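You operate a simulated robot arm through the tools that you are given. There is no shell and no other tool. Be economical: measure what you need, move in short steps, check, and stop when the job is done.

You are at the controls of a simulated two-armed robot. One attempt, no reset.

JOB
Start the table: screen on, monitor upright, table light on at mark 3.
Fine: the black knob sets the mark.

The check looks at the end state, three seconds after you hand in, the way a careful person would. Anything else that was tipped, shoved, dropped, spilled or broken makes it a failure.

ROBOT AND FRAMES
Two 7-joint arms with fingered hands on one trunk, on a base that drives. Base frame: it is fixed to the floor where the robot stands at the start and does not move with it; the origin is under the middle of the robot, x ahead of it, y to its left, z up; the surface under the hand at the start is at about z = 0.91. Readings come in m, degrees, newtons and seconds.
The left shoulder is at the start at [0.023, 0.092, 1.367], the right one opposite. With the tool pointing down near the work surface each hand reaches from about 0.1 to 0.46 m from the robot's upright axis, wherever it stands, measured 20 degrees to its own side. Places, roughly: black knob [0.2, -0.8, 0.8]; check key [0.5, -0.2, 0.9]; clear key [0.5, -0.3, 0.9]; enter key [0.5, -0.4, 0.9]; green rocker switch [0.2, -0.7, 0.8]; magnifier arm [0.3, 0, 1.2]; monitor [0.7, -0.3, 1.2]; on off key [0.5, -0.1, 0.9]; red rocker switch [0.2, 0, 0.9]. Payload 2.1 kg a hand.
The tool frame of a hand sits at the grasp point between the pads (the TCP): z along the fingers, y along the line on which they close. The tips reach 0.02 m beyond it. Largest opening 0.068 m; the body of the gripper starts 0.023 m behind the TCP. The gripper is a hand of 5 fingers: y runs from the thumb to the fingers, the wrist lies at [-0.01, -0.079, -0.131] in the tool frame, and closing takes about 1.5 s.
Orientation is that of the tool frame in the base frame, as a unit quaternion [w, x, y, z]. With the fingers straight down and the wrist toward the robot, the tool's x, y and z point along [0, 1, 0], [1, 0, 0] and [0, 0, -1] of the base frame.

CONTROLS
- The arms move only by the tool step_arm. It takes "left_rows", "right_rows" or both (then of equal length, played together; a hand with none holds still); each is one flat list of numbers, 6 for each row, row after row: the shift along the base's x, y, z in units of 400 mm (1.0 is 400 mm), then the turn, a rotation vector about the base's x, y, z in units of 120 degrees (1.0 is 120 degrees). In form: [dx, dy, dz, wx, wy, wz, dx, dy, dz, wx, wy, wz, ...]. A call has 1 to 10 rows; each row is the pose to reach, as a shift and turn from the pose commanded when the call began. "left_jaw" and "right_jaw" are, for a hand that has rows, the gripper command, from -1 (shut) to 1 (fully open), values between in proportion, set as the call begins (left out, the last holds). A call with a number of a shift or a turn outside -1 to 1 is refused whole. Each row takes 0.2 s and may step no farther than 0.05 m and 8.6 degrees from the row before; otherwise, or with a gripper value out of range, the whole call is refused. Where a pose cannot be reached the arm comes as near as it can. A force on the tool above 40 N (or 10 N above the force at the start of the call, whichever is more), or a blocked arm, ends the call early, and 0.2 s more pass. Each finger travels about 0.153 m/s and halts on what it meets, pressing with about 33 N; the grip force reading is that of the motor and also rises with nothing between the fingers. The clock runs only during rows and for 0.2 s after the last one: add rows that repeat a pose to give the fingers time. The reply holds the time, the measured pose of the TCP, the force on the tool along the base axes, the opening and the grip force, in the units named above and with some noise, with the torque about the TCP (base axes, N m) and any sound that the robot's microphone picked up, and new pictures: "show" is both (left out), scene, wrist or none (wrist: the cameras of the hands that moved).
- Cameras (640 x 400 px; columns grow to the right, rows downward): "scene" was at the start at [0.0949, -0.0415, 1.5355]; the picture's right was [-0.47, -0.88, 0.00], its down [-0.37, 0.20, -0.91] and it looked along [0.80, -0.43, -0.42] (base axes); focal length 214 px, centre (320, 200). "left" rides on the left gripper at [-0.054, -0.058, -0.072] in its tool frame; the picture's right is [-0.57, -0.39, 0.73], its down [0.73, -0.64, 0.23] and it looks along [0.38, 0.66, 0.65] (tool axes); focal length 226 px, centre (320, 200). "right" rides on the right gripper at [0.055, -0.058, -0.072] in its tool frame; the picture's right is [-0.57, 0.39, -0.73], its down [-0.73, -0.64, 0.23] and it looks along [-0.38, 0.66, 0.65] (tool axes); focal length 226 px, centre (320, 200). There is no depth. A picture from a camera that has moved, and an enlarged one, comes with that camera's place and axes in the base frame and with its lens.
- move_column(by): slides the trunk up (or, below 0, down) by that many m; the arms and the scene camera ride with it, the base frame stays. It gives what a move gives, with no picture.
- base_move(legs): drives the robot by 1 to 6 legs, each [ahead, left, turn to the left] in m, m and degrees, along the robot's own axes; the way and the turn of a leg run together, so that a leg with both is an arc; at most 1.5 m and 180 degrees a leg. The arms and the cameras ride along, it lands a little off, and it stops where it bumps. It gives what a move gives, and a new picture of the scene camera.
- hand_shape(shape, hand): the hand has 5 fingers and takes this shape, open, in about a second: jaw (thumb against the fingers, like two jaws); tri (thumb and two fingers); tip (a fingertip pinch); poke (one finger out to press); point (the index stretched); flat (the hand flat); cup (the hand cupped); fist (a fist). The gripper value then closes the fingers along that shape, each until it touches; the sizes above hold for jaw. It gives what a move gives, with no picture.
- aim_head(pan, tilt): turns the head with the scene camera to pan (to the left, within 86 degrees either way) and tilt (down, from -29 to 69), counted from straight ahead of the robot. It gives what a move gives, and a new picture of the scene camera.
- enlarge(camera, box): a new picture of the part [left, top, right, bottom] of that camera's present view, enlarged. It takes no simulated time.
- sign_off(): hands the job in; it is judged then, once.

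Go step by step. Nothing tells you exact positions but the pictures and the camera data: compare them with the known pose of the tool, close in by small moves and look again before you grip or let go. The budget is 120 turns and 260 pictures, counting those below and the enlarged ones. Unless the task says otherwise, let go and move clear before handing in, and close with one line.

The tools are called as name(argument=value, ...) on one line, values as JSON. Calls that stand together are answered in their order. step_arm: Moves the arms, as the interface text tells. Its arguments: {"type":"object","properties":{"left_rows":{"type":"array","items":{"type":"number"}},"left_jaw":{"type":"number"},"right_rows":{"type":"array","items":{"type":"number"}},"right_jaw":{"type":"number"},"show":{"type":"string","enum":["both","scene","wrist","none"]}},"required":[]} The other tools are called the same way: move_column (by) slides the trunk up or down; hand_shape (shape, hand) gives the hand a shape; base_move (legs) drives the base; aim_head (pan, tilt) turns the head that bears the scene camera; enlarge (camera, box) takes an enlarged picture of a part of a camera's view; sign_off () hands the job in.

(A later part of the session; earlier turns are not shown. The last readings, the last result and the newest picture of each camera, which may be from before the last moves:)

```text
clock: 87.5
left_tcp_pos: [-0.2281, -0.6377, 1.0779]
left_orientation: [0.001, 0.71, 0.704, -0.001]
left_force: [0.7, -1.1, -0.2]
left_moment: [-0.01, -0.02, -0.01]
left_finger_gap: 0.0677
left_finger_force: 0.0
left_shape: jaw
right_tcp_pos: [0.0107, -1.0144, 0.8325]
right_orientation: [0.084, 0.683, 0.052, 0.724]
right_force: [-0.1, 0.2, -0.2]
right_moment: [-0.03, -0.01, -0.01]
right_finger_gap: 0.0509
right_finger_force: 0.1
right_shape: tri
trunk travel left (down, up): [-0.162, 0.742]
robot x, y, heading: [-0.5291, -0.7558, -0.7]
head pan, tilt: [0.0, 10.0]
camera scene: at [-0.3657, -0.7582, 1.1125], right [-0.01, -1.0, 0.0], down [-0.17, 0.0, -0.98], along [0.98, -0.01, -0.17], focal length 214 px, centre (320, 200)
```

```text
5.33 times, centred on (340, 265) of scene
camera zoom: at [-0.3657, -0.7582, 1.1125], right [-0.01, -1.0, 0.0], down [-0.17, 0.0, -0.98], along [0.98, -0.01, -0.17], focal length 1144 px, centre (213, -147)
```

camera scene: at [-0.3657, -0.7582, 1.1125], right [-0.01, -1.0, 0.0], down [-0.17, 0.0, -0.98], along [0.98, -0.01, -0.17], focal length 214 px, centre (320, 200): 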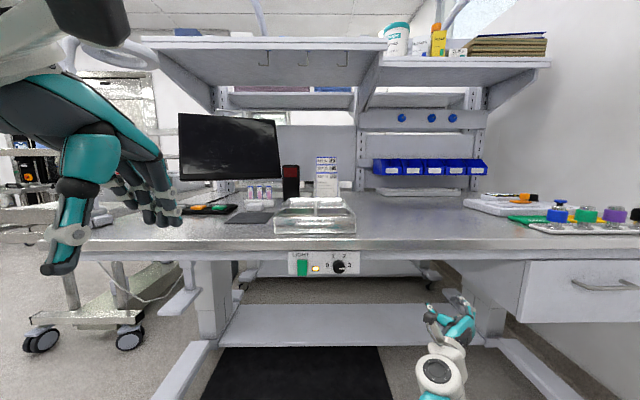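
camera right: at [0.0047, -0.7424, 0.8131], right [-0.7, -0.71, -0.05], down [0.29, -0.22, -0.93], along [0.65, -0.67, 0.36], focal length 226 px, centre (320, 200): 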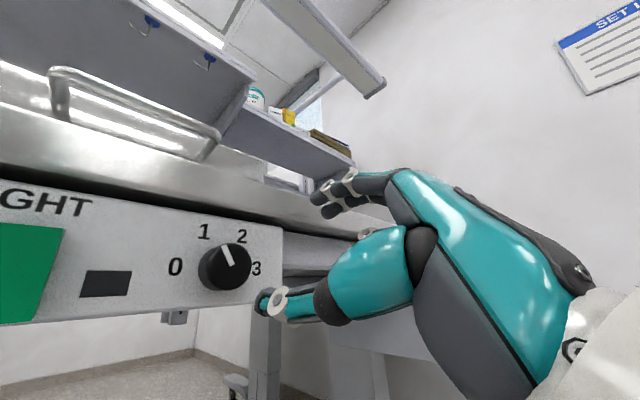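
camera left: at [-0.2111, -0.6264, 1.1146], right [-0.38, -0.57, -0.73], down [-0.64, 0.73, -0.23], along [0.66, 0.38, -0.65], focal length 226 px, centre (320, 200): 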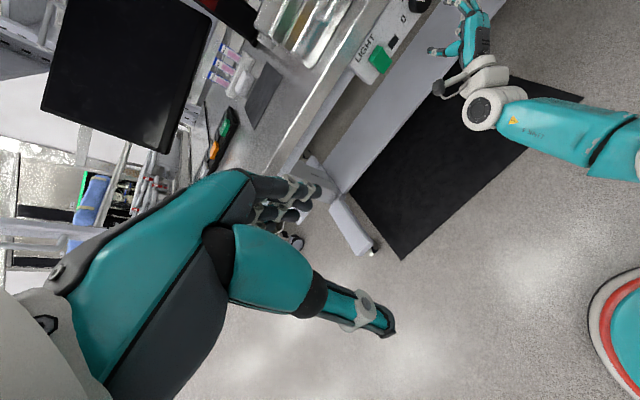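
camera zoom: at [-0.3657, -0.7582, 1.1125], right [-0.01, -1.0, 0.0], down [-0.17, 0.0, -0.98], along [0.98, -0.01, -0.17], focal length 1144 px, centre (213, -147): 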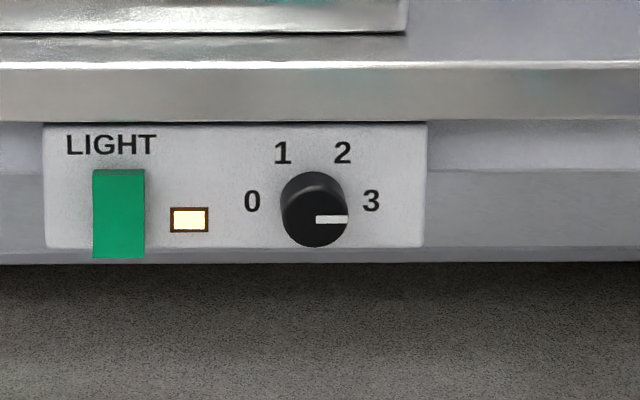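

Table light is on at mark 3. Now prepare for the key and monitor: raise the trunk, tuck the left arm back, and re-orient the right hand (pitched 45° down).

move_column(by=0.28)

step_arm(left_rows=[-0.04, 0.04, 0, 0, 0, 0, -0.08, 0.08, 0, 0, 0, 0, -0.12, 0.12, 0, 0, 0, 0, -0.16, 0.16, 0, 0, 0, 0, -0.2, 0.2, 0, 0, 0, 0, -0.24, 0.24, 0, 0, 0, 0, -0.28, 0.28, 0, 0, 0, 0, -0.32, 0.3, 0, 0, 0, 0, -0.36, 0.3, 0, 0, 0, 0, -0.4, 0.3, 0, 0, 0, 0], right_rows=[0, 0.01, 0, -0.065, 0, 0, 0, 0.02, 0, -0.13, 0, 0, 0, 0.03, 0, -0.195, 0, 0, 0, 0.04, 0, -0.26, 0, 0, 0, 0.05, 0, -0.325, 0, 0, 0, 0.06, 0, -0.39, 0, 0, 0, 0.07, 0, -0.455, 0, 0, 0, 0.08, 0, -0.52, 0, 0, 0, 0.09, 0, -0.585, 0, 0, 0, 0.1, 0, -0.64, 0, 0], show="scene")

```text
clock: 90.4
left_tcp_pos: [-0.2278, -0.6373, 1.3577]
left_orientation: [0.001, 0.711, 0.703, -0.001]
left_force: [0.5, 0.3, 0.4]
left_moment: [0.03, 0.0, 0.02]
left_finger_gap: 0.0676
left_finger_force: 0.0
left_shape: jaw
right_tcp_pos: [0.0116, -1.0139, 1.1135]
right_orientation: [0.084, 0.682, 0.053, 0.725]
right_force: [-0.6, 0.2, 0.2]
right_moment: [0.0, -0.03, 0.0]
right_finger_gap: 0.0509
right_finger_force: 0.1
right_shape: tri
trunk travel left (down, up): [-0.442, 0.462]
robot x, y, heading: [-0.5288, -0.7596, -0.7]
head pan, tilt: [0.0, 10.0]
```

```text
clock: 92.6
left_tcp_pos: [-0.3434, -0.5485, 1.332]
left_orientation: [0.0, 0.71, 0.704, -0.001]
left_force: [-0.4, 0.2, -0.5]
left_moment: [-0.01, 0.0, -0.02]
left_finger_gap: 0.0679
left_finger_force: 0.1
left_shape: jaw
left hand out of reach, approached as far as the arm can: row 7, 8, 9, 10
right_tcp_pos: [0.0042, -0.9721, 1.1154]
right_orientation: [0.49, 0.482, 0.492, 0.534]
right_force: [-0.8, -0.1, -0.6]
right_moment: [-0.01, -0.01, 0.01]
right_finger_gap: 0.0506
right_finger_force: 0.0
right_shape: tri
right hand out of reach, approached as far as the arm can: row 8, 9, 10
trunk travel left (down, up): [-0.442, 0.462]
robot x, y, heading: [-0.531, -0.7579, -1.1]
head pan, tilt: [0.0, 10.0]
camera scene: at [-0.4109, -0.758, 1.3955], right [-0.01, -1.0, 0.0], down [-0.17, 0.0, -0.98], along [0.98, -0.01, -0.17], focal length 214 px, centre (320, 200)
```

scene: 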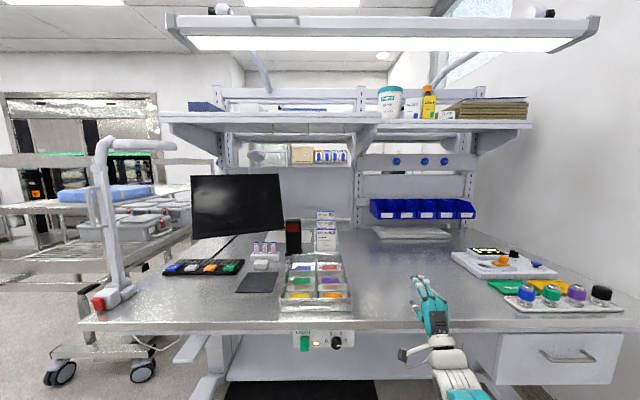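

Overhead lamp is lit. The left hand would meet the magnifier post when I drive in, so I'll hang the left arm down beside the body, and pitch the right hand 45° down meanwhile.

step_arm(left_rows=[0, 0, -0.12, 0, 0, 0, 0, 0, -0.24, 0, 0, 0, 0, 0, -0.36, 0, 0, 0, 0, 0, -0.48, 0, 0, 0, 0, 0, -0.6, 0, 0, 0, 0, 0, -0.72, 0, 0, 0, 0, 0, -0.84, 0, 0, 0, 0, 0, -0.96, 0, 0, 0], right_rows=[0, 0, 0.02, 0, 0.05, 0, 0, 0, 0.04, 0, 0.1, 0, 0, 0, 0.06, 0, 0.15, 0, 0, 0, 0.08, 0, 0.2, 0, 0, 0, 0.1, 0, 0.25, 0, 0, 0, 0.12, 0, 0.3, 0, 0, 0, 0.14, 0, 0.35, 0, 0, 0, 0.16, 0, 0.375, 0], show="none")

step_arm(left_rows=[-0.06, 0.03, -0.1, 0, 0, 0, -0.12, 0.06, -0.2, 0, 0, 0, -0.18, 0.08, -0.3, 0, 0, 0, -0.24, 0.1, -0.4, 0, 0, 0], show="scene")

```text
clock: 94.4
left_tcp_pos: [-0.332, -0.5195, 0.9482]
left_orientation: [0.001, 0.711, 0.703, -0.003]
left_force: [-0.1, 0.2, -0.1]
left_moment: [0.0, 0.0, 0.0]
left_finger_gap: 0.0678
left_finger_force: 0.1
left_shape: jaw
left hand out of reach, approached as far as the arm can: row 3, 4, 5, 6, 7, 8
right_tcp_pos: [0.0032, -0.9725, 1.1798]
right_orientation: [0.263, 0.651, 0.641, 0.309]
right_force: [0.6, 0.7, 0.0]
right_moment: [0.01, 0.03, -0.02]
right_finger_gap: 0.051
right_finger_force: 0.1
right_shape: tri
right hand out of reach, approached as far as the arm can: row 1, 2, 3, 4, 5, 6
trunk travel left (down, up): [-0.442, 0.462]
robot x, y, heading: [-0.5281, -0.758, -0.6]
head pan, tilt: [0.0, 10.0]
```

```text
clock: 95.4
left_tcp_pos: [-0.4195, -0.4419, 0.895]
left_orientation: [0.0, 0.711, 0.703, -0.001]
left_force: [-0.2, 0.4, -0.4]
left_moment: [-0.01, 0.02, 0.02]
left_finger_gap: 0.0678
left_finger_force: 0.0
left_shape: jaw
left hand out of reach, approached as far as the arm can: row 1, 2, 3, 4
right_tcp_pos: [0.0055, -0.9731, 1.1787]
right_orientation: [0.264, 0.65, 0.641, 0.31]
right_force: [-0.2, 0.5, -0.3]
right_moment: [-0.01, -0.02, -0.04]
right_finger_gap: 0.0509
right_finger_force: 0.2
right_shape: tri
trunk travel left (down, up): [-0.442, 0.462]
robot x, y, heading: [-0.5291, -0.7598, -0.7]
head pan, tilt: [0.0, 10.0]
camera scene: at [-0.4109, -0.7578, 1.3955], right [-0.01, -1.0, 0.0], down [-0.17, 0.0, -0.98], along [0.98, -0.01, -0.17], focal length 214 px, centre (320, 200)
```

scene: 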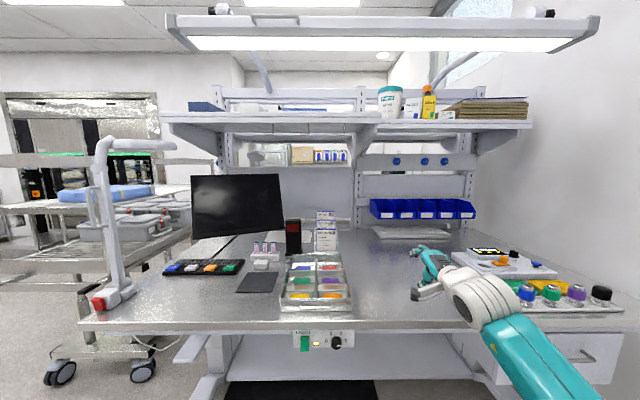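

hand_shape(hand="right", shape="poke")

base_move(legs=[[0, 0.56, 0], [0.36, 0, 0.7]])

aim_head(pan=0, tilt=35)

```text
clock: 96.3
left_tcp_pos: [-0.4189, -0.4411, 0.8959]
left_orientation: [0.0, 0.71, 0.704, -0.002]
left_force: [0.0, 0.6, 0.2]
left_moment: [0.0, -0.04, -0.03]
left_finger_gap: 0.0678
left_finger_force: 0.0
left_shape: jaw
right_tcp_pos: [0.0038, -0.9719, 1.178]
right_orientation: [0.265, 0.652, 0.64, 0.309]
right_force: [-0.5, -0.8, -0.1]
right_moment: [0.03, 0.02, -0.03]
right_finger_gap: 0.0003
right_finger_force: 0.0
right_shape: poke
trunk travel left (down, up): [-0.442, 0.462]
robot x, y, heading: [-0.5256, -0.7596, -0.8]
head pan, tilt: [0.0, 10.0]
```

```text
clock: 101.3
left_tcp_pos: [-0.0524, 0.1017, 0.8952]
left_orientation: [0.0, 0.709, 0.705, -0.001]
left_force: [-0.2, 0.2, -0.1]
left_moment: [-0.01, 0.03, 0.02]
left_finger_gap: 0.068
left_finger_force: 0.0
left_shape: jaw
right_tcp_pos: [0.3746, -0.427, 1.1792]
right_orientation: [0.263, 0.65, 0.642, 0.31]
right_force: [-0.1, -0.1, 1.4]
right_moment: [0.01, 0.02, 0.0]
right_finger_gap: 0.0
right_finger_force: 0.1
right_shape: poke
trunk travel left (down, up): [-0.442, 0.462]
robot x, y, heading: [-0.1605, -0.2163, -0.0]
head pan, tilt: [0.0, 10.0]
camera scene: at [-0.0425, -0.2158, 1.3954], right [0.0, -1.0, 0.0], down [-0.17, 0.0, -0.98], along [0.98, 0.0, -0.17], focal length 214 px, centre (320, 200)
```

scene: 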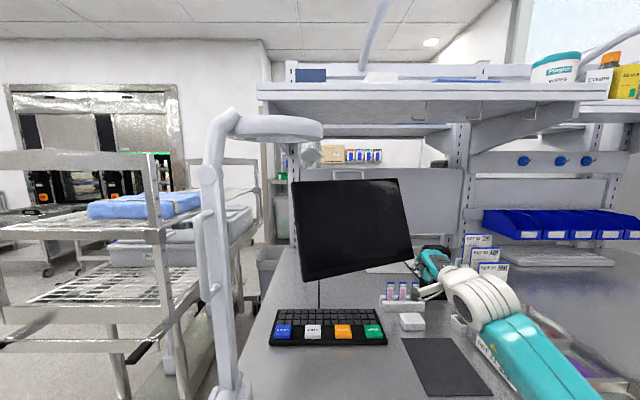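

```text
clock: 102.2
left_tcp_pos: [-0.0525, 0.1021, 0.8938]
left_orientation: [0.001, 0.709, 0.706, -0.001]
left_force: [0.1, 0.1, 0.2]
left_moment: [-0.03, 0.0, 0.01]
left_finger_gap: 0.0678
left_finger_force: 0.0
left_shape: jaw
right_tcp_pos: [0.3744, -0.4292, 1.1789]
right_orientation: [0.264, 0.649, 0.643, 0.31]
right_force: [0.2, -0.5, 1.0]
right_moment: [-0.03, 0.01, 0.01]
right_finger_gap: 0.0
right_finger_force: 0.1
right_shape: poke
trunk travel left (down, up): [-0.442, 0.462]
robot x, y, heading: [-0.1615, -0.2161, -0.6]
head pan, tilt: [0.0, 35.0]
camera scene: at [-0.0476, -0.2157, 1.3554], right [0.0, -1.0, 0.0], down [-0.57, 0.0, -0.82], along [0.82, 0.0, -0.57], focal length 214 px, centre (320, 200)
```

scene: 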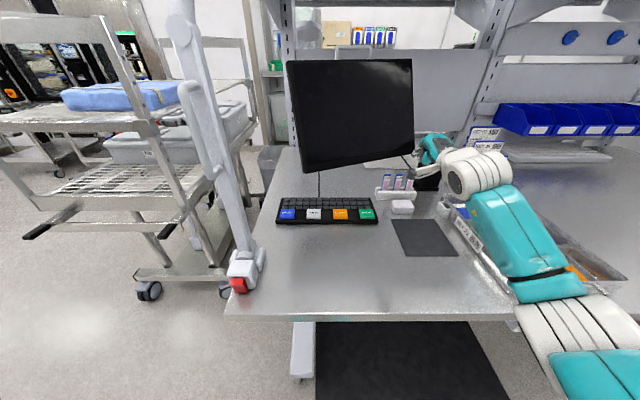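

base_move(legs=[[0.14, 0, 0.5]])

step_arm(right_rows=[-0.075, 0, 0, 0, 0, 0.06, -0.15, 0.085, -0.05, 0, 0, 0.12, -0.15, 0.17, -0.1, 0, 0, 0.18, -0.15, 0.255, -0.15, 0, 0, 0.25, -0.15, 0.34, -0.2, 0, 0, 0.25, -0.15, 0.425, -0.25, 0, 0, 0.25, -0.15, 0.51, -0.3, 0, 0, 0.25, -0.15, 0.595, -0.35, 0, 0, 0.25], show="both")

```text
clock: 103.5
left_tcp_pos: [0.0834, 0.1013, 0.8955]
left_orientation: [0.0, 0.707, 0.708, -0.002]
left_force: [0.7, 0.0, 0.5]
left_moment: [-0.01, 0.01, 0.02]
left_finger_gap: 0.0677
left_finger_force: 0.0
left_shape: jaw
right_tcp_pos: [0.5144, -0.4243, 1.1793]
right_orientation: [0.262, 0.647, 0.645, 0.311]
right_force: [-0.3, 0.5, 0.6]
right_moment: [0.0, 0.0, -0.03]
right_finger_gap: 0.0002
right_finger_force: 0.1
right_shape: poke
trunk travel left (down, up): [-0.442, 0.462]
robot x, y, heading: [-0.019, -0.2189, 0.2]
head pan, tilt: [0.0, 35.0]
camera scene: at [0.0911, -0.2152, 1.3553], right [0.0, -1.0, 0.0], down [-0.57, 0.0, -0.82], along [0.82, 0.0, -0.57], focal length 214 px, centre (320, 200)
```

scene: 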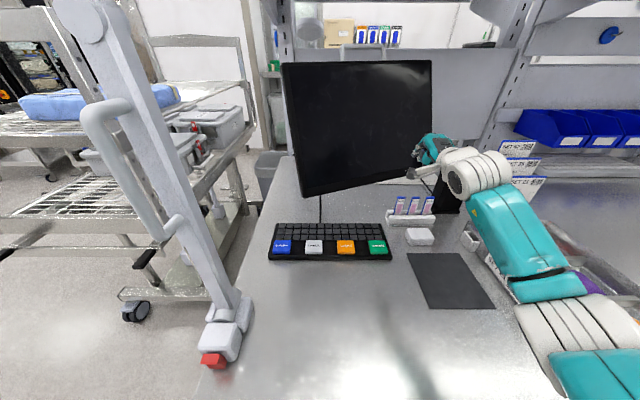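

```text
clock: 105.3
left_tcp_pos: [0.0836, 0.1019, 0.8948]
left_orientation: [-0.001, 0.706, 0.708, -0.001]
left_force: [0.3, 0.0, 0.7]
left_moment: [-0.01, 0.0, 0.02]
left_finger_gap: 0.0679
left_finger_force: 0.0
left_shape: jaw
right_tcp_pos: [0.4525, -0.1867, 1.0368]
right_orientation: [0.172, 0.457, 0.791, 0.369]
right_force: [0.1, 0.0, 0.2]
right_moment: [0.04, 0.02, 0.01]
right_finger_gap: 0.0
right_finger_force: 0.0
right_shape: poke
trunk travel left (down, up): [-0.442, 0.462]
robot x, y, heading: [-0.0229, -0.2182, 0.1]
head pan, tilt: [0.0, 35.0]
camera scene: at [0.0906, -0.2149, 1.3553], right [0.0, -1.0, 0.0], down [-0.57, 0.0, -0.82], along [0.82, 0.0, -0.57], focal length 214 px, centre (320, 200)
camera right: at [0.346, -0.1876, 1.0453], right [0.08, -0.67, 0.74], down [0.14, -0.72, -0.67], along [0.99, 0.16, 0.03], focal length 226 px, centre (320, 200)
```

scene: 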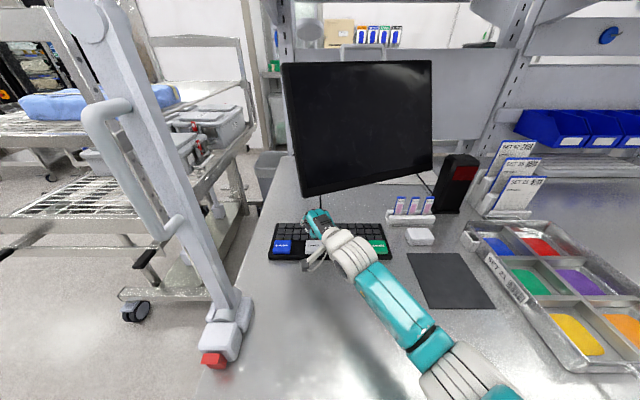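
right: 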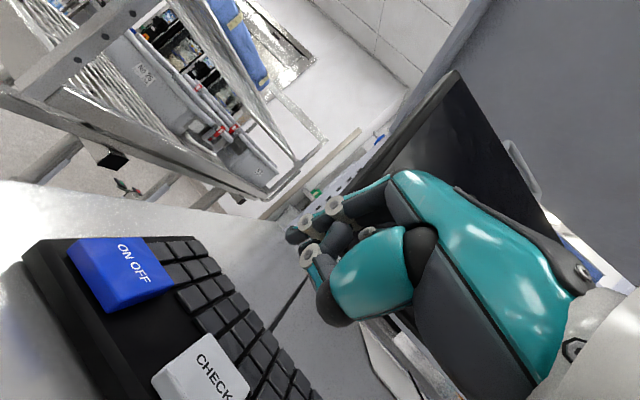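

Key at about [0.482,-0.115,0.93]. Move the fingertip to hover over it.

step_arm(right_rows=[0.02, 0.05, -0.05, 0, 0, 0, 0.04, 0.1, -0.11, 0, 0, 0, 0.0525, 0.14, -0.17, 0, 0, 0], show="wrist")

enlarge(camera="scene", box=[240, 190, 400, 290])

```text
clock: 106.2
left_tcp_pos: [0.0842, 0.1014, 0.894]
left_orientation: [0.001, 0.706, 0.708, -0.001]
left_force: [-1.1, -0.2, -0.4]
left_moment: [0.01, 0.02, -0.01]
left_finger_gap: 0.0678
left_finger_force: 0.0
left_shape: jaw
right_tcp_pos: [0.4746, -0.1336, 0.976]
right_orientation: [0.174, 0.458, 0.79, 0.368]
right_force: [0.1, 0.5, -0.8]
right_moment: [0.03, -0.02, 0.0]
right_finger_gap: 0.0
right_finger_force: 0.1
right_shape: poke
right hand out of reach, approached as far as the arm can: row 3
trunk travel left (down, up): [-0.442, 0.462]
robot x, y, heading: [-0.0192, -0.2158, 0.3]
head pan, tilt: [0.0, 35.0]
camera right: at [0.3669, -0.1361, 0.984], right [0.08, -0.67, 0.74], down [0.14, -0.72, -0.67], along [0.99, 0.16, 0.04], focal length 226 px, centre (320, 200)
```

right: 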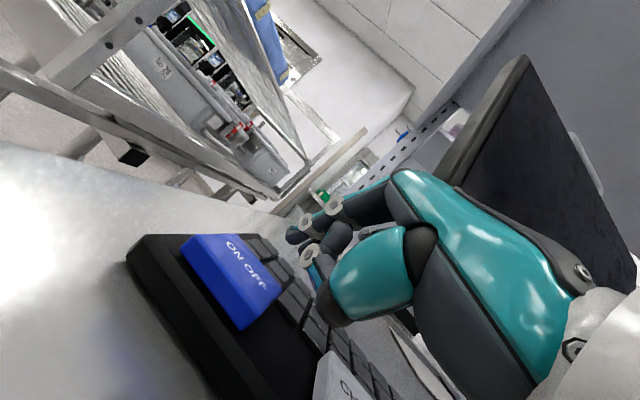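

```text
4.00 times, centred on (320, 240) of scene
camera zoom: at [0.0906, -0.2151, 1.3554], right [0.0, -1.0, 0.0], down [-0.57, 0.0, -0.82], along [0.82, 0.0, -0.57], focal length 858 px, centre (320, 40)
```

zoom: 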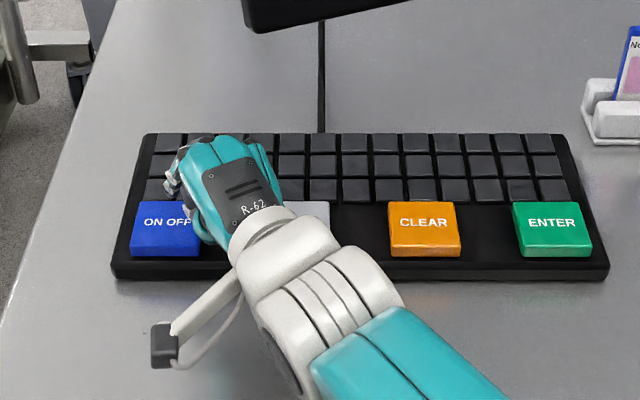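

Tip is directly above the ON/OFF key, about 3 cm up. Lower the trunk 2.5 cm then press with the arm.

move_column(by=-0.025)

step_arm(right_rows=[0, 0, -0.01, 0, 0, 0, 0, 0, -0.02, 0, 0, 0, 0, 0, -0.03, 0, 0, 0, 0, 0, -0.04, 0, 0, 0, 0, 0, -0.05, 0, 0, 0], show="both")

```text
clock: 106.9
left_tcp_pos: [0.0844, 0.1031, 0.8698]
left_orientation: [0.001, 0.707, 0.707, 0.0]
left_force: [-0.5, 0.4, -0.5]
left_moment: [0.01, 0.0, 0.0]
left_finger_gap: 0.0676
left_finger_force: 0.1
left_shape: jaw
right_tcp_pos: [0.4733, -0.1345, 0.9499]
right_orientation: [0.172, 0.457, 0.791, 0.369]
right_force: [-0.3, 0.2, 2.1]
right_moment: [0.02, -0.01, 0.01]
right_finger_gap: 0.0
right_finger_force: 0.1
right_shape: poke
trunk travel left (down, up): [-0.417, 0.487]
robot x, y, heading: [-0.0249, -0.217, -0.1]
head pan, tilt: [0.0, 35.0]
heard: click
```

```text
clock: 108.1
left_tcp_pos: [0.0823, 0.1017, 0.8701]
left_orientation: [0.001, 0.706, 0.708, -0.001]
left_force: [-0.6, 1.2, -0.1]
left_moment: [0.02, 0.02, -0.02]
left_finger_gap: 0.0679
left_finger_force: 0.0
left_shape: jaw
right_tcp_pos: [0.4717, -0.136, 0.9447]
right_orientation: [0.175, 0.457, 0.79, 0.37]
right_force: [-7.0, 1.0, 25.8]
right_moment: [0.1, -0.35, 0.02]
right_finger_gap: 0.0
right_finger_force: 0.0
right_shape: poke
right hand out of reach, approached as far as the arm can: row 3, 4, 5
trunk travel left (down, up): [-0.417, 0.487]
robot x, y, heading: [-0.0217, -0.2168, 0.2]
head pan, tilt: [0.0, 35.0]
camera scene: at [0.0898, -0.2154, 1.3307], right [0.0, -1.0, 0.0], down [-0.57, 0.0, -0.82], along [0.82, 0.0, -0.57], focal length 214 px, centre (320, 200)
camera right: at [0.3643, -0.1383, 0.9523], right [0.08, -0.67, 0.74], down [0.14, -0.72, -0.68], along [0.99, 0.16, 0.04], focal length 226 px, centre (320, 200)
```

scene: 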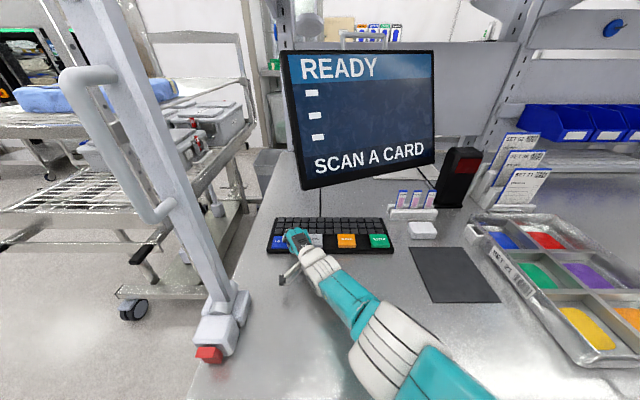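
right: 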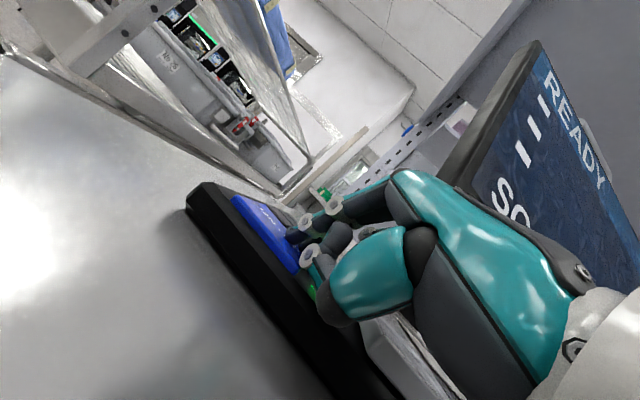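

The screen came on ("READY – SCAN A CARD"). Lift straight up.

step_arm(right_rows=[0, 0, 0.08, 0, 0, 0, -0.02, -0.03, 0.18, 0, 0, 0, -0.04, -0.1, 0.25, 0, 0, 0, -0.06, -0.2, 0.3, 0, 0, 0], show="both")

enlarge(camera="scene", box=[260, 30, 460, 210])

```text
clock: 109.1
left_tcp_pos: [0.0839, 0.1017, 0.8702]
left_orientation: [0.0, 0.707, 0.707, -0.001]
left_force: [0.7, 0.2, 0.6]
left_moment: [-0.01, -0.01, -0.01]
left_finger_gap: 0.0679
left_finger_force: 0.0
left_shape: jaw
right_tcp_pos: [0.4467, -0.2182, 1.06]
right_orientation: [0.172, 0.459, 0.79, 0.368]
right_force: [-0.2, 0.5, 0.3]
right_moment: [0.01, 0.01, 0.0]
right_finger_gap: 0.0
right_finger_force: 0.1
right_shape: poke
trunk travel left (down, up): [-0.417, 0.487]
robot x, y, heading: [-0.0206, -0.2181, -0.1]
head pan, tilt: [0.0, 35.0]
camera scene: at [0.0931, -0.2152, 1.3302], right [0.0, -1.0, 0.0], down [-0.57, 0.0, -0.82], along [0.82, 0.0, -0.57], focal length 214 px, centre (320, 200)
camera right: at [0.34, -0.2193, 1.0692], right [0.08, -0.67, 0.74], down [0.14, -0.72, -0.68], along [0.99, 0.16, 0.03], focal length 226 px, centre (320, 200)
```

scene: 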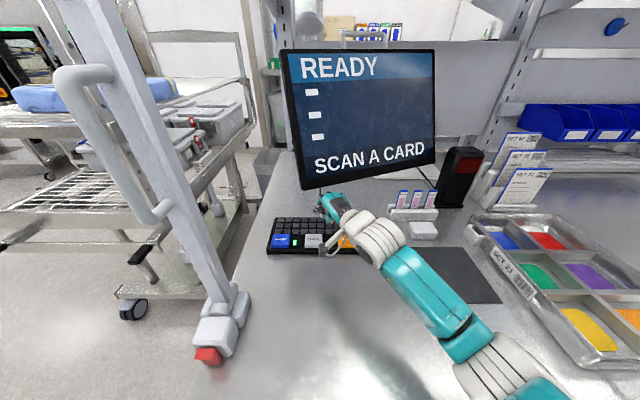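
right: 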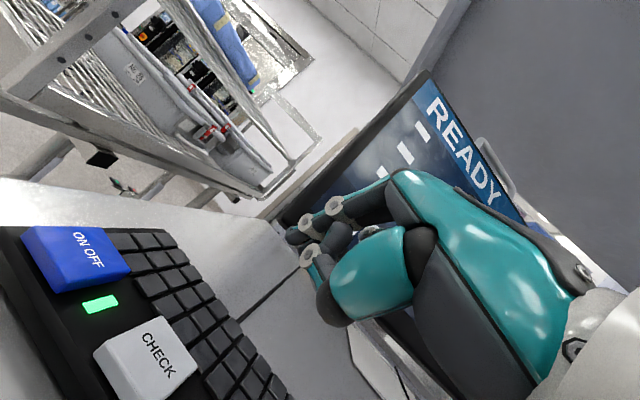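

```text
2.22 times, centred on (360, 120) of scene
camera zoom: at [0.0931, -0.2152, 1.3302], right [0.0, -1.0, 0.0], down [-0.57, 0.0, -0.82], along [0.82, 0.0, -0.57], focal length 477 px, centre (231, 378)
```

zoom: 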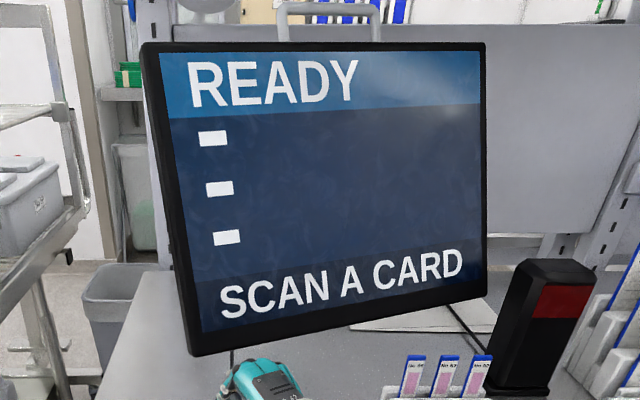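

Screen stays on with a green LED. For the monitor push I'll move the hand right and then turn the robot ~30° left so the right shoulder comes forward.

step_arm(right_rows=[-0.01, -0.09, 0.02, 0, 0, -0.042, -0.02, -0.18, 0.04, 0, 0, -0.084, -0.03, -0.27, 0.06, 0, 0, -0.126, -0.04, -0.36, 0.08, 0, 0, -0.168, -0.042, -0.45, 0.1, 0, 0, -0.21, -0.042, -0.54, 0.1, 0, 0, -0.252, -0.042, -0.63, 0.1, 0, 0, -0.294, -0.042, -0.72, 0.1, 0, 0, -0.333], show="none")

base_move(legs=[[0, -0.08, 0], [0, 0, 30]])

```text
clock: 110.9
left_tcp_pos: [0.0834, 0.1012, 0.8694]
left_orientation: [0.001, 0.706, 0.708, -0.001]
left_force: [-0.3, 0.0, 0.4]
left_moment: [0.0, -0.04, 0.0]
left_finger_gap: 0.0678
left_finger_force: 0.1
left_shape: jaw
right_tcp_pos: [0.4337, -0.5049, 1.1042]
right_orientation: [0.288, 0.7, 0.587, 0.288]
right_force: [0.9, 0.7, -0.3]
right_moment: [0.03, 0.0, -0.01]
right_finger_gap: 0.0
right_finger_force: 0.1
right_shape: poke
trunk travel left (down, up): [-0.417, 0.487]
robot x, y, heading: [-0.0208, -0.215, 0.1]
head pan, tilt: [0.0, 35.0]
```

```text
clock: 113.4
left_tcp_pos: [-0.0888, 0.0297, 0.8692]
left_orientation: [0.0, 0.5, 0.866, -0.001]
left_force: [0.5, -0.6, 0.5]
left_moment: [-0.03, 0.01, -0.02]
left_finger_gap: 0.0679
left_finger_force: 0.0
left_shape: jaw
right_tcp_pos: [0.5152, -0.3224, 1.104]
right_orientation: [0.205, 0.526, 0.747, 0.352]
right_force: [-0.1, -0.2, 1.0]
right_moment: [0.0, -0.01, 0.0]
right_finger_gap: 0.0
right_finger_force: 0.0
right_shape: poke
trunk travel left (down, up): [-0.417, 0.487]
robot x, y, heading: [-0.0248, -0.3023, 30.2]
head pan, tilt: [0.0, 35.0]
camera scene: at [0.0778, -0.2406, 1.3302], right [0.5, -0.87, 0.0], down [-0.5, -0.29, -0.82], along [0.71, 0.41, -0.57], focal length 214 px, centre (320, 200)
```

scene: 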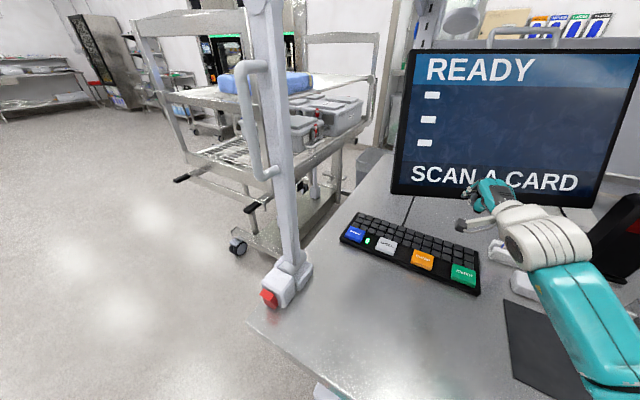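

base_move(legs=[[0.039, -0.0225, 0]])

step_arm(right_rows=[0, 0, -0.05, 0, 0, 0, 0, 0, -0.105, 0, 0, 0], show="wrist")

aim_head(pan=-25, tilt=25)

```text
clock: 114.3
left_tcp_pos: [-0.0424, 0.0295, 0.8694]
left_orientation: [0.0, 0.5, 0.866, -0.001]
left_force: [-0.1, -0.6, -0.2]
left_moment: [-0.02, 0.05, 0.0]
left_finger_gap: 0.0679
left_finger_force: 0.0
left_shape: jaw
right_tcp_pos: [0.5618, -0.3234, 1.103]
right_orientation: [0.204, 0.526, 0.747, 0.351]
right_force: [0.0, -0.6, 0.5]
right_moment: [0.0, -0.03, -0.05]
right_finger_gap: 0.0
right_finger_force: 0.0
right_shape: poke
trunk travel left (down, up): [-0.417, 0.487]
robot x, y, heading: [0.0271, -0.2986, 30.0]
head pan, tilt: [0.0, 35.0]
camera scene: at [0.1236, -0.2404, 1.3302], right [0.5, -0.87, 0.0], down [-0.5, -0.29, -0.82], along [0.71, 0.41, -0.57], focal length 214 px, centre (320, 200)
```

scene: 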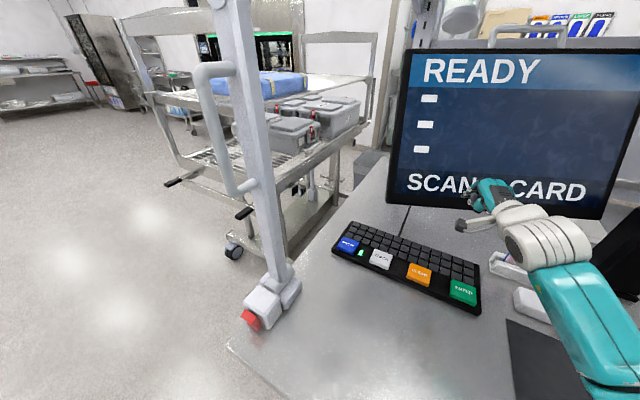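

```text
clock: 114.9
left_tcp_pos: [-0.0424, 0.0298, 0.8695]
left_orientation: [0.0, 0.5, 0.866, -0.001]
left_force: [0.2, 0.9, -0.2]
left_moment: [0.01, -0.02, 0.03]
left_finger_gap: 0.0677
left_finger_force: 0.0
left_shape: jaw
right_tcp_pos: [0.56, -0.3229, 1.0607]
right_orientation: [0.205, 0.526, 0.747, 0.352]
right_force: [-0.7, 0.4, -0.2]
right_moment: [0.01, -0.01, 0.03]
right_finger_gap: 0.0
right_finger_force: 0.1
right_shape: poke
trunk travel left (down, up): [-0.417, 0.487]
robot x, y, heading: [0.0241, -0.298, 30.1]
head pan, tilt: [0.0, 35.0]
camera right: at [0.4556, -0.3047, 1.07], right [-0.04, -0.67, 0.74], down [0.01, -0.74, -0.67], along [1.0, -0.02, 0.03], focal length 226 px, centre (320, 200)
```

right: 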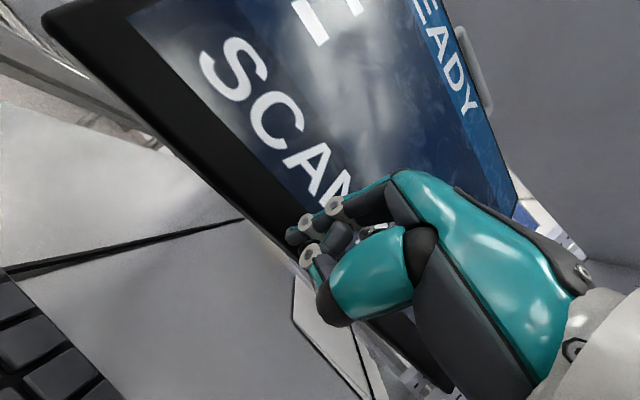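

```text
clock: 115.8
left_tcp_pos: [-0.0436, 0.0291, 0.8703]
left_orientation: [0.0, 0.5, 0.866, -0.001]
left_force: [-0.2, -0.1, -0.8]
left_moment: [0.01, 0.0, 0.0]
left_finger_gap: 0.0678
left_finger_force: 0.0
left_shape: jaw
right_tcp_pos: [0.5607, -0.3213, 1.0619]
right_orientation: [0.205, 0.526, 0.747, 0.352]
right_force: [-0.2, 0.0, -0.6]
right_moment: [0.02, -0.01, 0.02]
right_finger_gap: 0.0
right_finger_force: 0.1
right_shape: poke
trunk travel left (down, up): [-0.417, 0.487]
robot x, y, heading: [0.0246, -0.3005, 29.8]
head pan, tilt: [-25.0, 25.0]
camera scene: at [0.1387, -0.2763, 1.346], right [0.09, -1.0, 0.0], down [-0.42, -0.04, -0.91], along [0.9, 0.08, -0.42], focal length 214 px, centre (320, 200)
```

scene: 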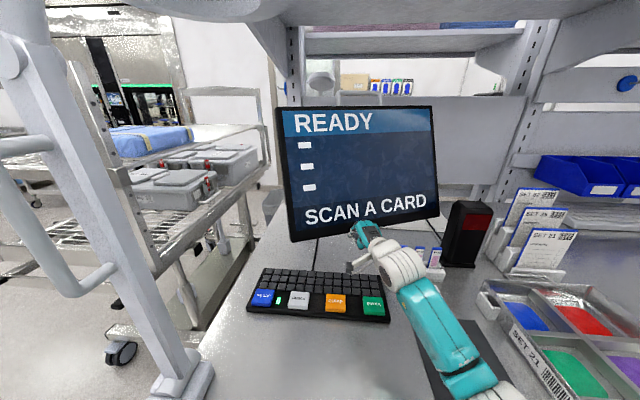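

Finger is aimed at the bottom bezel. Push gently along the monitor's normal.

step_arm(right_rows=[0.028, 0.01, 0, 0, 0, 0, 0.056, 0.02, 0, 0, 0, 0, 0.084, 0.03, 0, 0, 0, 0, 0.112, 0.04, -0.005, 0, 0, 0, 0.14, 0.05, -0.01, 0, 0, 0], show="both")

```text
clock: 117.0
left_tcp_pos: [-0.0445, 0.0288, 0.8706]
left_orientation: [0.0, 0.501, 0.865, -0.001]
left_force: [-0.5, 0.3, -0.5]
left_moment: [0.01, -0.03, 0.0]
left_finger_gap: 0.0681
left_finger_force: 0.2
left_shape: jaw
right_tcp_pos: [0.6165, -0.3031, 1.0595]
right_orientation: [0.205, 0.526, 0.747, 0.352]
right_force: [-9.7, -3.1, -1.8]
right_moment: [-0.09, 0.11, -0.03]
right_finger_gap: 0.0
right_finger_force: 0.1
right_shape: poke
trunk travel left (down, up): [-0.417, 0.487]
robot x, y, heading: [0.0207, -0.2983, 29.9]
head pan, tilt: [-25.0, 25.0]
camera scene: at [0.1375, -0.277, 1.3461], right [0.09, -1.0, 0.0], down [-0.42, -0.04, -0.91], along [0.9, 0.08, -0.42], focal length 214 px, centre (320, 200)
camera right: at [0.5104, -0.2864, 1.0674], right [-0.04, -0.68, 0.74], down [0.01, -0.74, -0.68], along [1.0, -0.02, 0.03], focal length 226 px, centre (320, 200)
```

scene: 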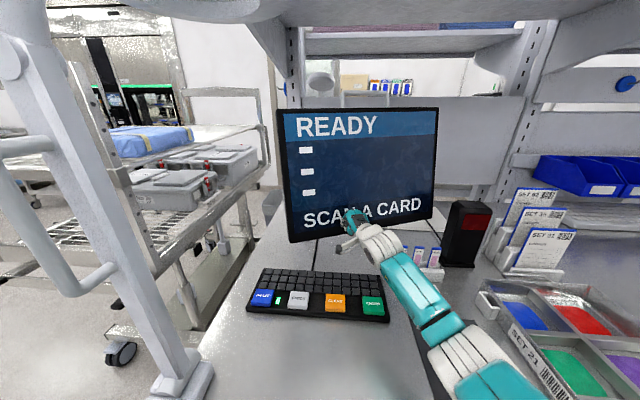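
right: 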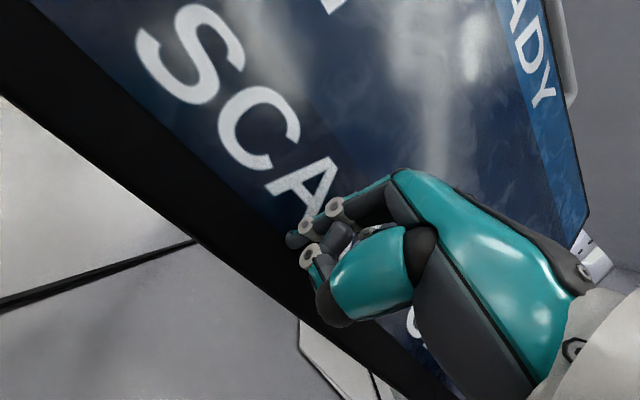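

It tilts with about 10 N. Continue another 3.5 cm and re-measure.

step_arm(right_rows=[0.02, 0.008, -0.002, 0, 0, 0, 0.04, 0.015, -0.004, 0, 0, 0, 0.06, 0.023, -0.007, 0, 0, 0, 0.08, 0.03, -0.01, 0, 0, 0], show="none")

enlarge(camera="scene", box=[250, 80, 470, 260])

```text
clock: 118.0
left_tcp_pos: [-0.0448, 0.0285, 0.8696]
left_orientation: [0.0, 0.5, 0.866, 0.0]
left_force: [1.3, 0.1, 0.3]
left_moment: [0.04, -0.01, 0.0]
left_finger_gap: 0.0678
left_finger_force: 0.0
left_shape: jaw
right_tcp_pos: [0.6489, -0.2905, 1.0547]
right_orientation: [0.205, 0.526, 0.747, 0.352]
right_force: [-10.3, -4.2, -5.5]
right_moment: [-0.04, 0.15, -0.05]
right_finger_gap: 0.0001
right_finger_force: 0.1
right_shape: poke
trunk travel left (down, up): [-0.417, 0.487]
robot x, y, heading: [0.0216, -0.3006, 30.0]
head pan, tilt: [-25.0, 25.0]
```

```text
2.22 times, centred on (360, 170) of scene
camera zoom: at [0.1379, -0.2769, 1.3461], right [0.09, -1.0, 0.0], down [-0.42, -0.04, -0.91], along [0.9, 0.08, -0.42], focal length 477 px, centre (231, 267)
```

zoom: 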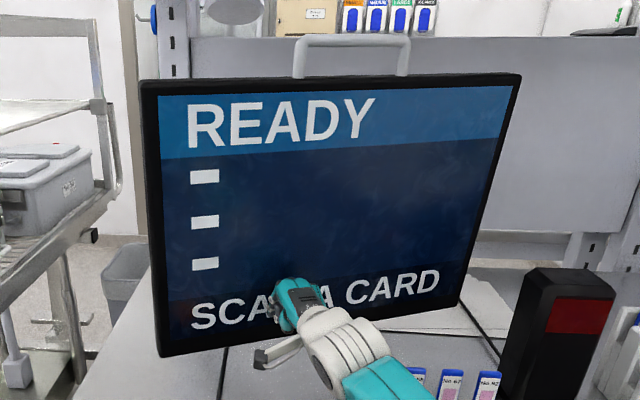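

By the corner geometry the screen is now about vertical. Retreat the finger and re-measure.

step_arm(right_rows=[-0.05, -0.02, 0, 0, 0, 0, -0.12, -0.05, 0.03, 0, 0, 0, -0.2, -0.1, 0.06, 0, 0, 0, -0.26, -0.2, 0.08, 0, 0, 0, -0.3, -0.32, 0.08, 0, 0, 0, -0.32, -0.44, 0.08, 0, 0, 0], show="none")

enlarge(camera="scene", box=[250, 80, 470, 260])

enlarge(camera="right", box=[0, 0, 640, 400])

```text
refused: row 5 steps farther than a row can; nothing moved
```

```text
2.22 times, centred on (360, 170) of scene
camera zoom: at [0.1379, -0.2769, 1.3461], right [0.09, -1.0, 0.0], down [-0.42, -0.04, -0.91], along [0.9, 0.08, -0.42], focal length 477 px, centre (231, 267)
```

zoom: 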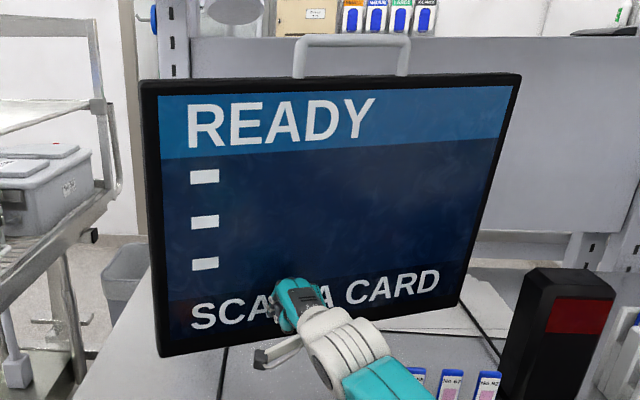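

```text
1.00 times, centred on (320, 200) of right (not enlarged: the box is as wide or as high as the picture)
camera zoom: at [0.5423, -0.2737, 1.0629], right [-0.04, -0.68, 0.74], down [0.01, -0.74, -0.68], along [1.0, -0.02, 0.04], focal length 226 px, centre (320, 200)
```

zoom: 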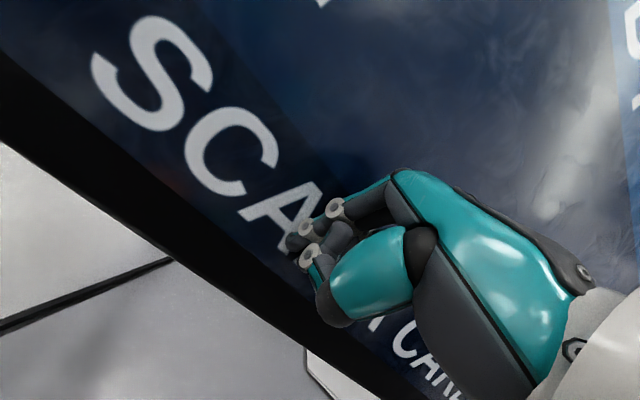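

step_arm(right_rows=[-0.05, -0.02, 0, 0, 0, 0, -0.12, -0.05, 0.03, 0, 0, 0, -0.2, -0.1, 0.06, 0, 0, 0, -0.26, -0.18, 0.08, 0, 0, 0, -0.3, -0.28, 0.08, 0, 0, 0, -0.32, -0.38, 0.08, 0, 0, 0, -0.34, -0.48, 0.08, 0, 0, 0], show="none")

enlarge(camera="scene", box=[250, 80, 470, 260])

```text
clock: 119.6
left_tcp_pos: [-0.0437, 0.0291, 0.8691]
left_orientation: [0.001, 0.501, 0.866, -0.002]
left_force: [0.4, -0.5, -0.6]
left_moment: [0.03, -0.02, -0.05]
left_finger_gap: 0.0678
left_finger_force: 0.0
left_shape: jaw
right_tcp_pos: [0.5124, -0.481, 1.0859]
right_orientation: [0.204, 0.525, 0.747, 0.353]
right_force: [0.2, 0.3, -0.2]
right_moment: [0.02, 0.01, 0.03]
right_finger_gap: 0.0
right_finger_force: 0.0
right_shape: poke
trunk travel left (down, up): [-0.417, 0.487]
robot x, y, heading: [0.0251, -0.2984, 30.0]
head pan, tilt: [-25.0, 25.0]
```

```text
2.22 times, centred on (360, 170) of scene
camera zoom: at [0.1387, -0.2764, 1.346], right [0.09, -1.0, 0.0], down [-0.42, -0.04, -0.91], along [0.9, 0.08, -0.42], focal length 477 px, centre (231, 267)
```

zoom: 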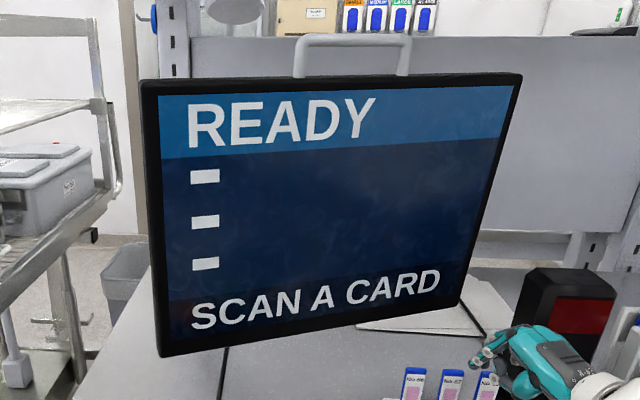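

enlarge(camera="scene", box=[390, 95, 450, 235])

enlarge(camera="scene", box=[260, 100, 350, 250])

```text
2.86 times, centred on (420, 165) of scene
camera zoom: at [0.1387, -0.2764, 1.346], right [0.09, -1.0, 0.0], down [-0.42, -0.04, -0.91], along [0.9, 0.08, -0.42], focal length 613 px, centre (34, 300)
```

zoom: 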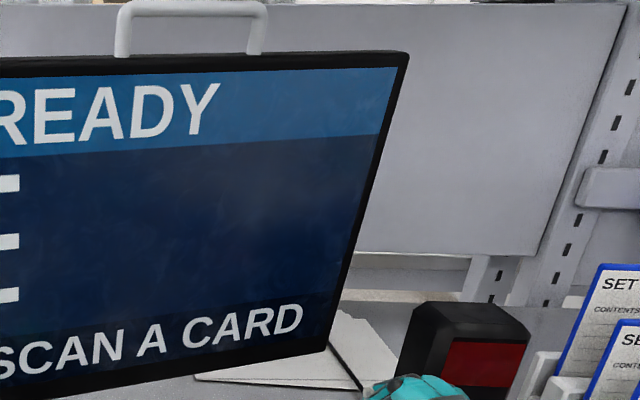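

```text
2.67 times, centred on (305, 175) of scene
camera zoom: at [0.1387, -0.2764, 1.346], right [0.09, -1.0, 0.0], down [-0.42, -0.04, -0.91], along [0.9, 0.08, -0.42], focal length 572 px, centre (360, 267)
```

zoom: 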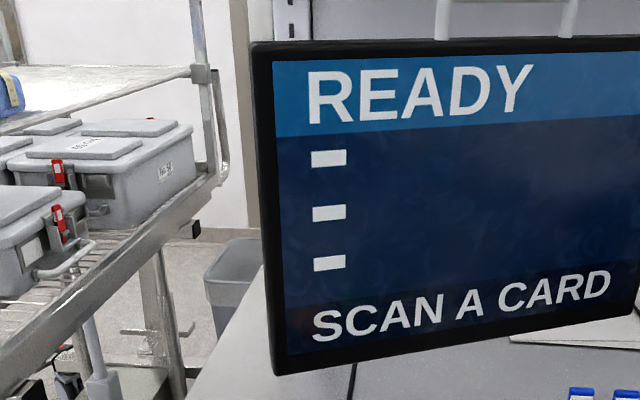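

The screen holds about vertical. To verify tilt accurately I'll back out and view the monitor edge-on from the left side.

base_move(legs=[[-0.35, 0, 0], [0, 0, -30], [0, 0.85, 0], [0.2, 0, 0]])

aim_head(pan=-50, tilt=10)

```text
clock: 128.7
left_tcp_pos: [0.0087, 0.6912, 0.869]
left_orientation: [0.0, 0.702, 0.713, -0.001]
left_force: [-0.3, -0.5, 0.0]
left_moment: [0.0, 0.02, -0.03]
left_finger_gap: 0.068
left_finger_force: 0.1
left_shape: jaw
right_tcp_pos: [0.2441, -0.0276, 1.0846]
right_orientation: [0.287, 0.697, 0.59, 0.289]
right_force: [0.1, 0.2, 0.7]
right_moment: [-0.02, 0.01, -0.02]
right_finger_gap: 0.0
right_finger_force: 0.2
right_shape: poke
trunk travel left (down, up): [-0.417, 0.487]
robot x, y, heading: [-0.0936, 0.3726, 0.7]
head pan, tilt: [-25.0, 25.0]
camera scene: at [0.017, 0.3347, 1.346], right [-0.41, -0.91, 0.0], down [-0.39, 0.17, -0.91], along [0.83, -0.37, -0.42], focal length 214 px, centre (320, 200)
```

scene: 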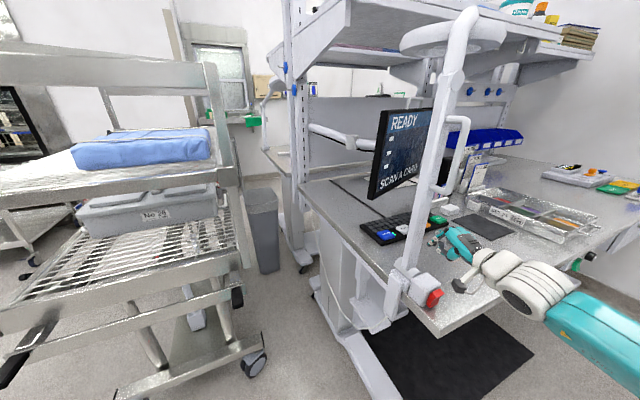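

```text
clock: 129.5
left_tcp_pos: [0.0076, 0.6899, 0.8688]
left_orientation: [0.0, 0.702, 0.712, -0.001]
left_force: [1.0, 0.2, 0.2]
left_moment: [0.0, -0.02, 0.0]
left_finger_gap: 0.0678
left_finger_force: 0.1
left_shape: jaw
right_tcp_pos: [0.2439, -0.0268, 1.0845]
right_orientation: [0.286, 0.697, 0.591, 0.288]
right_force: [-0.4, -0.2, -0.4]
right_moment: [0.0, -0.01, -0.01]
right_finger_gap: 0.0001
right_finger_force: 0.0
right_shape: poke
trunk travel left (down, up): [-0.417, 0.487]
robot x, y, heading: [-0.0933, 0.37, 0.8]
head pan, tilt: [-50.0, 10.0]
camera scene: at [-0.0064, 0.3021, 1.3703], right [-0.76, -0.65, 0.0], down [-0.11, 0.13, -0.98], along [0.64, -0.74, -0.17], focal length 214 px, centre (320, 200)
```

scene: 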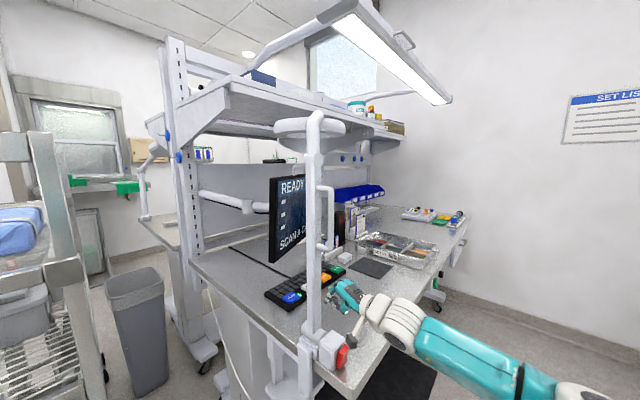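

enlarge(camera="scene", box=[240, 150, 340, 290])

enlarge(camera="scene", box=[270, 200, 430, 370])

```text
2.86 times, centred on (290, 220) of scene
camera zoom: at [-0.0064, 0.3021, 1.3703], right [-0.76, -0.65, 0.0], down [-0.11, 0.13, -0.98], along [0.64, -0.74, -0.17], focal length 613 px, centre (406, 143)
```

zoom: 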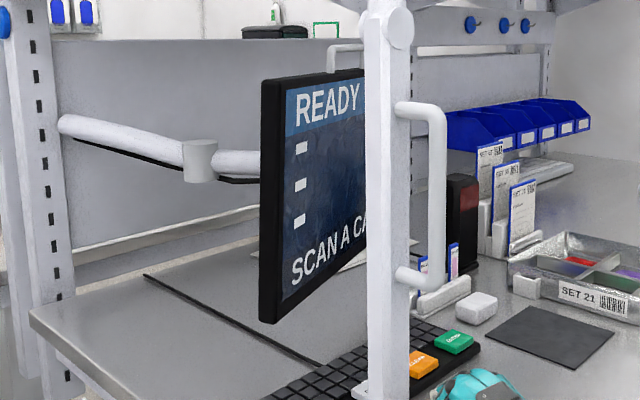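

```text
2.35 times, centred on (350, 285) of scene
camera zoom: at [-0.0064, 0.3021, 1.3703], right [-0.76, -0.65, 0.0], down [-0.11, 0.13, -0.98], along [0.64, -0.74, -0.17], focal length 505 px, centre (249, 0)
```

zoom: 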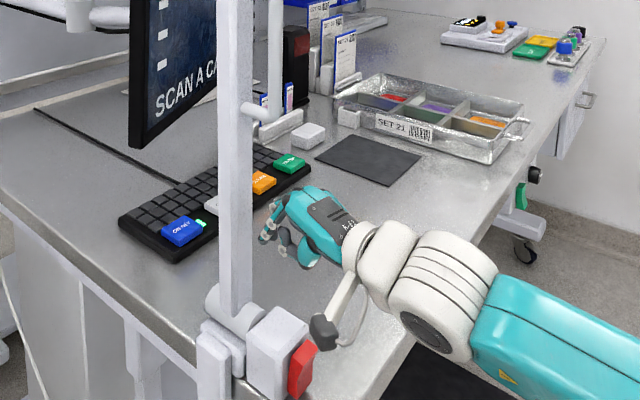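

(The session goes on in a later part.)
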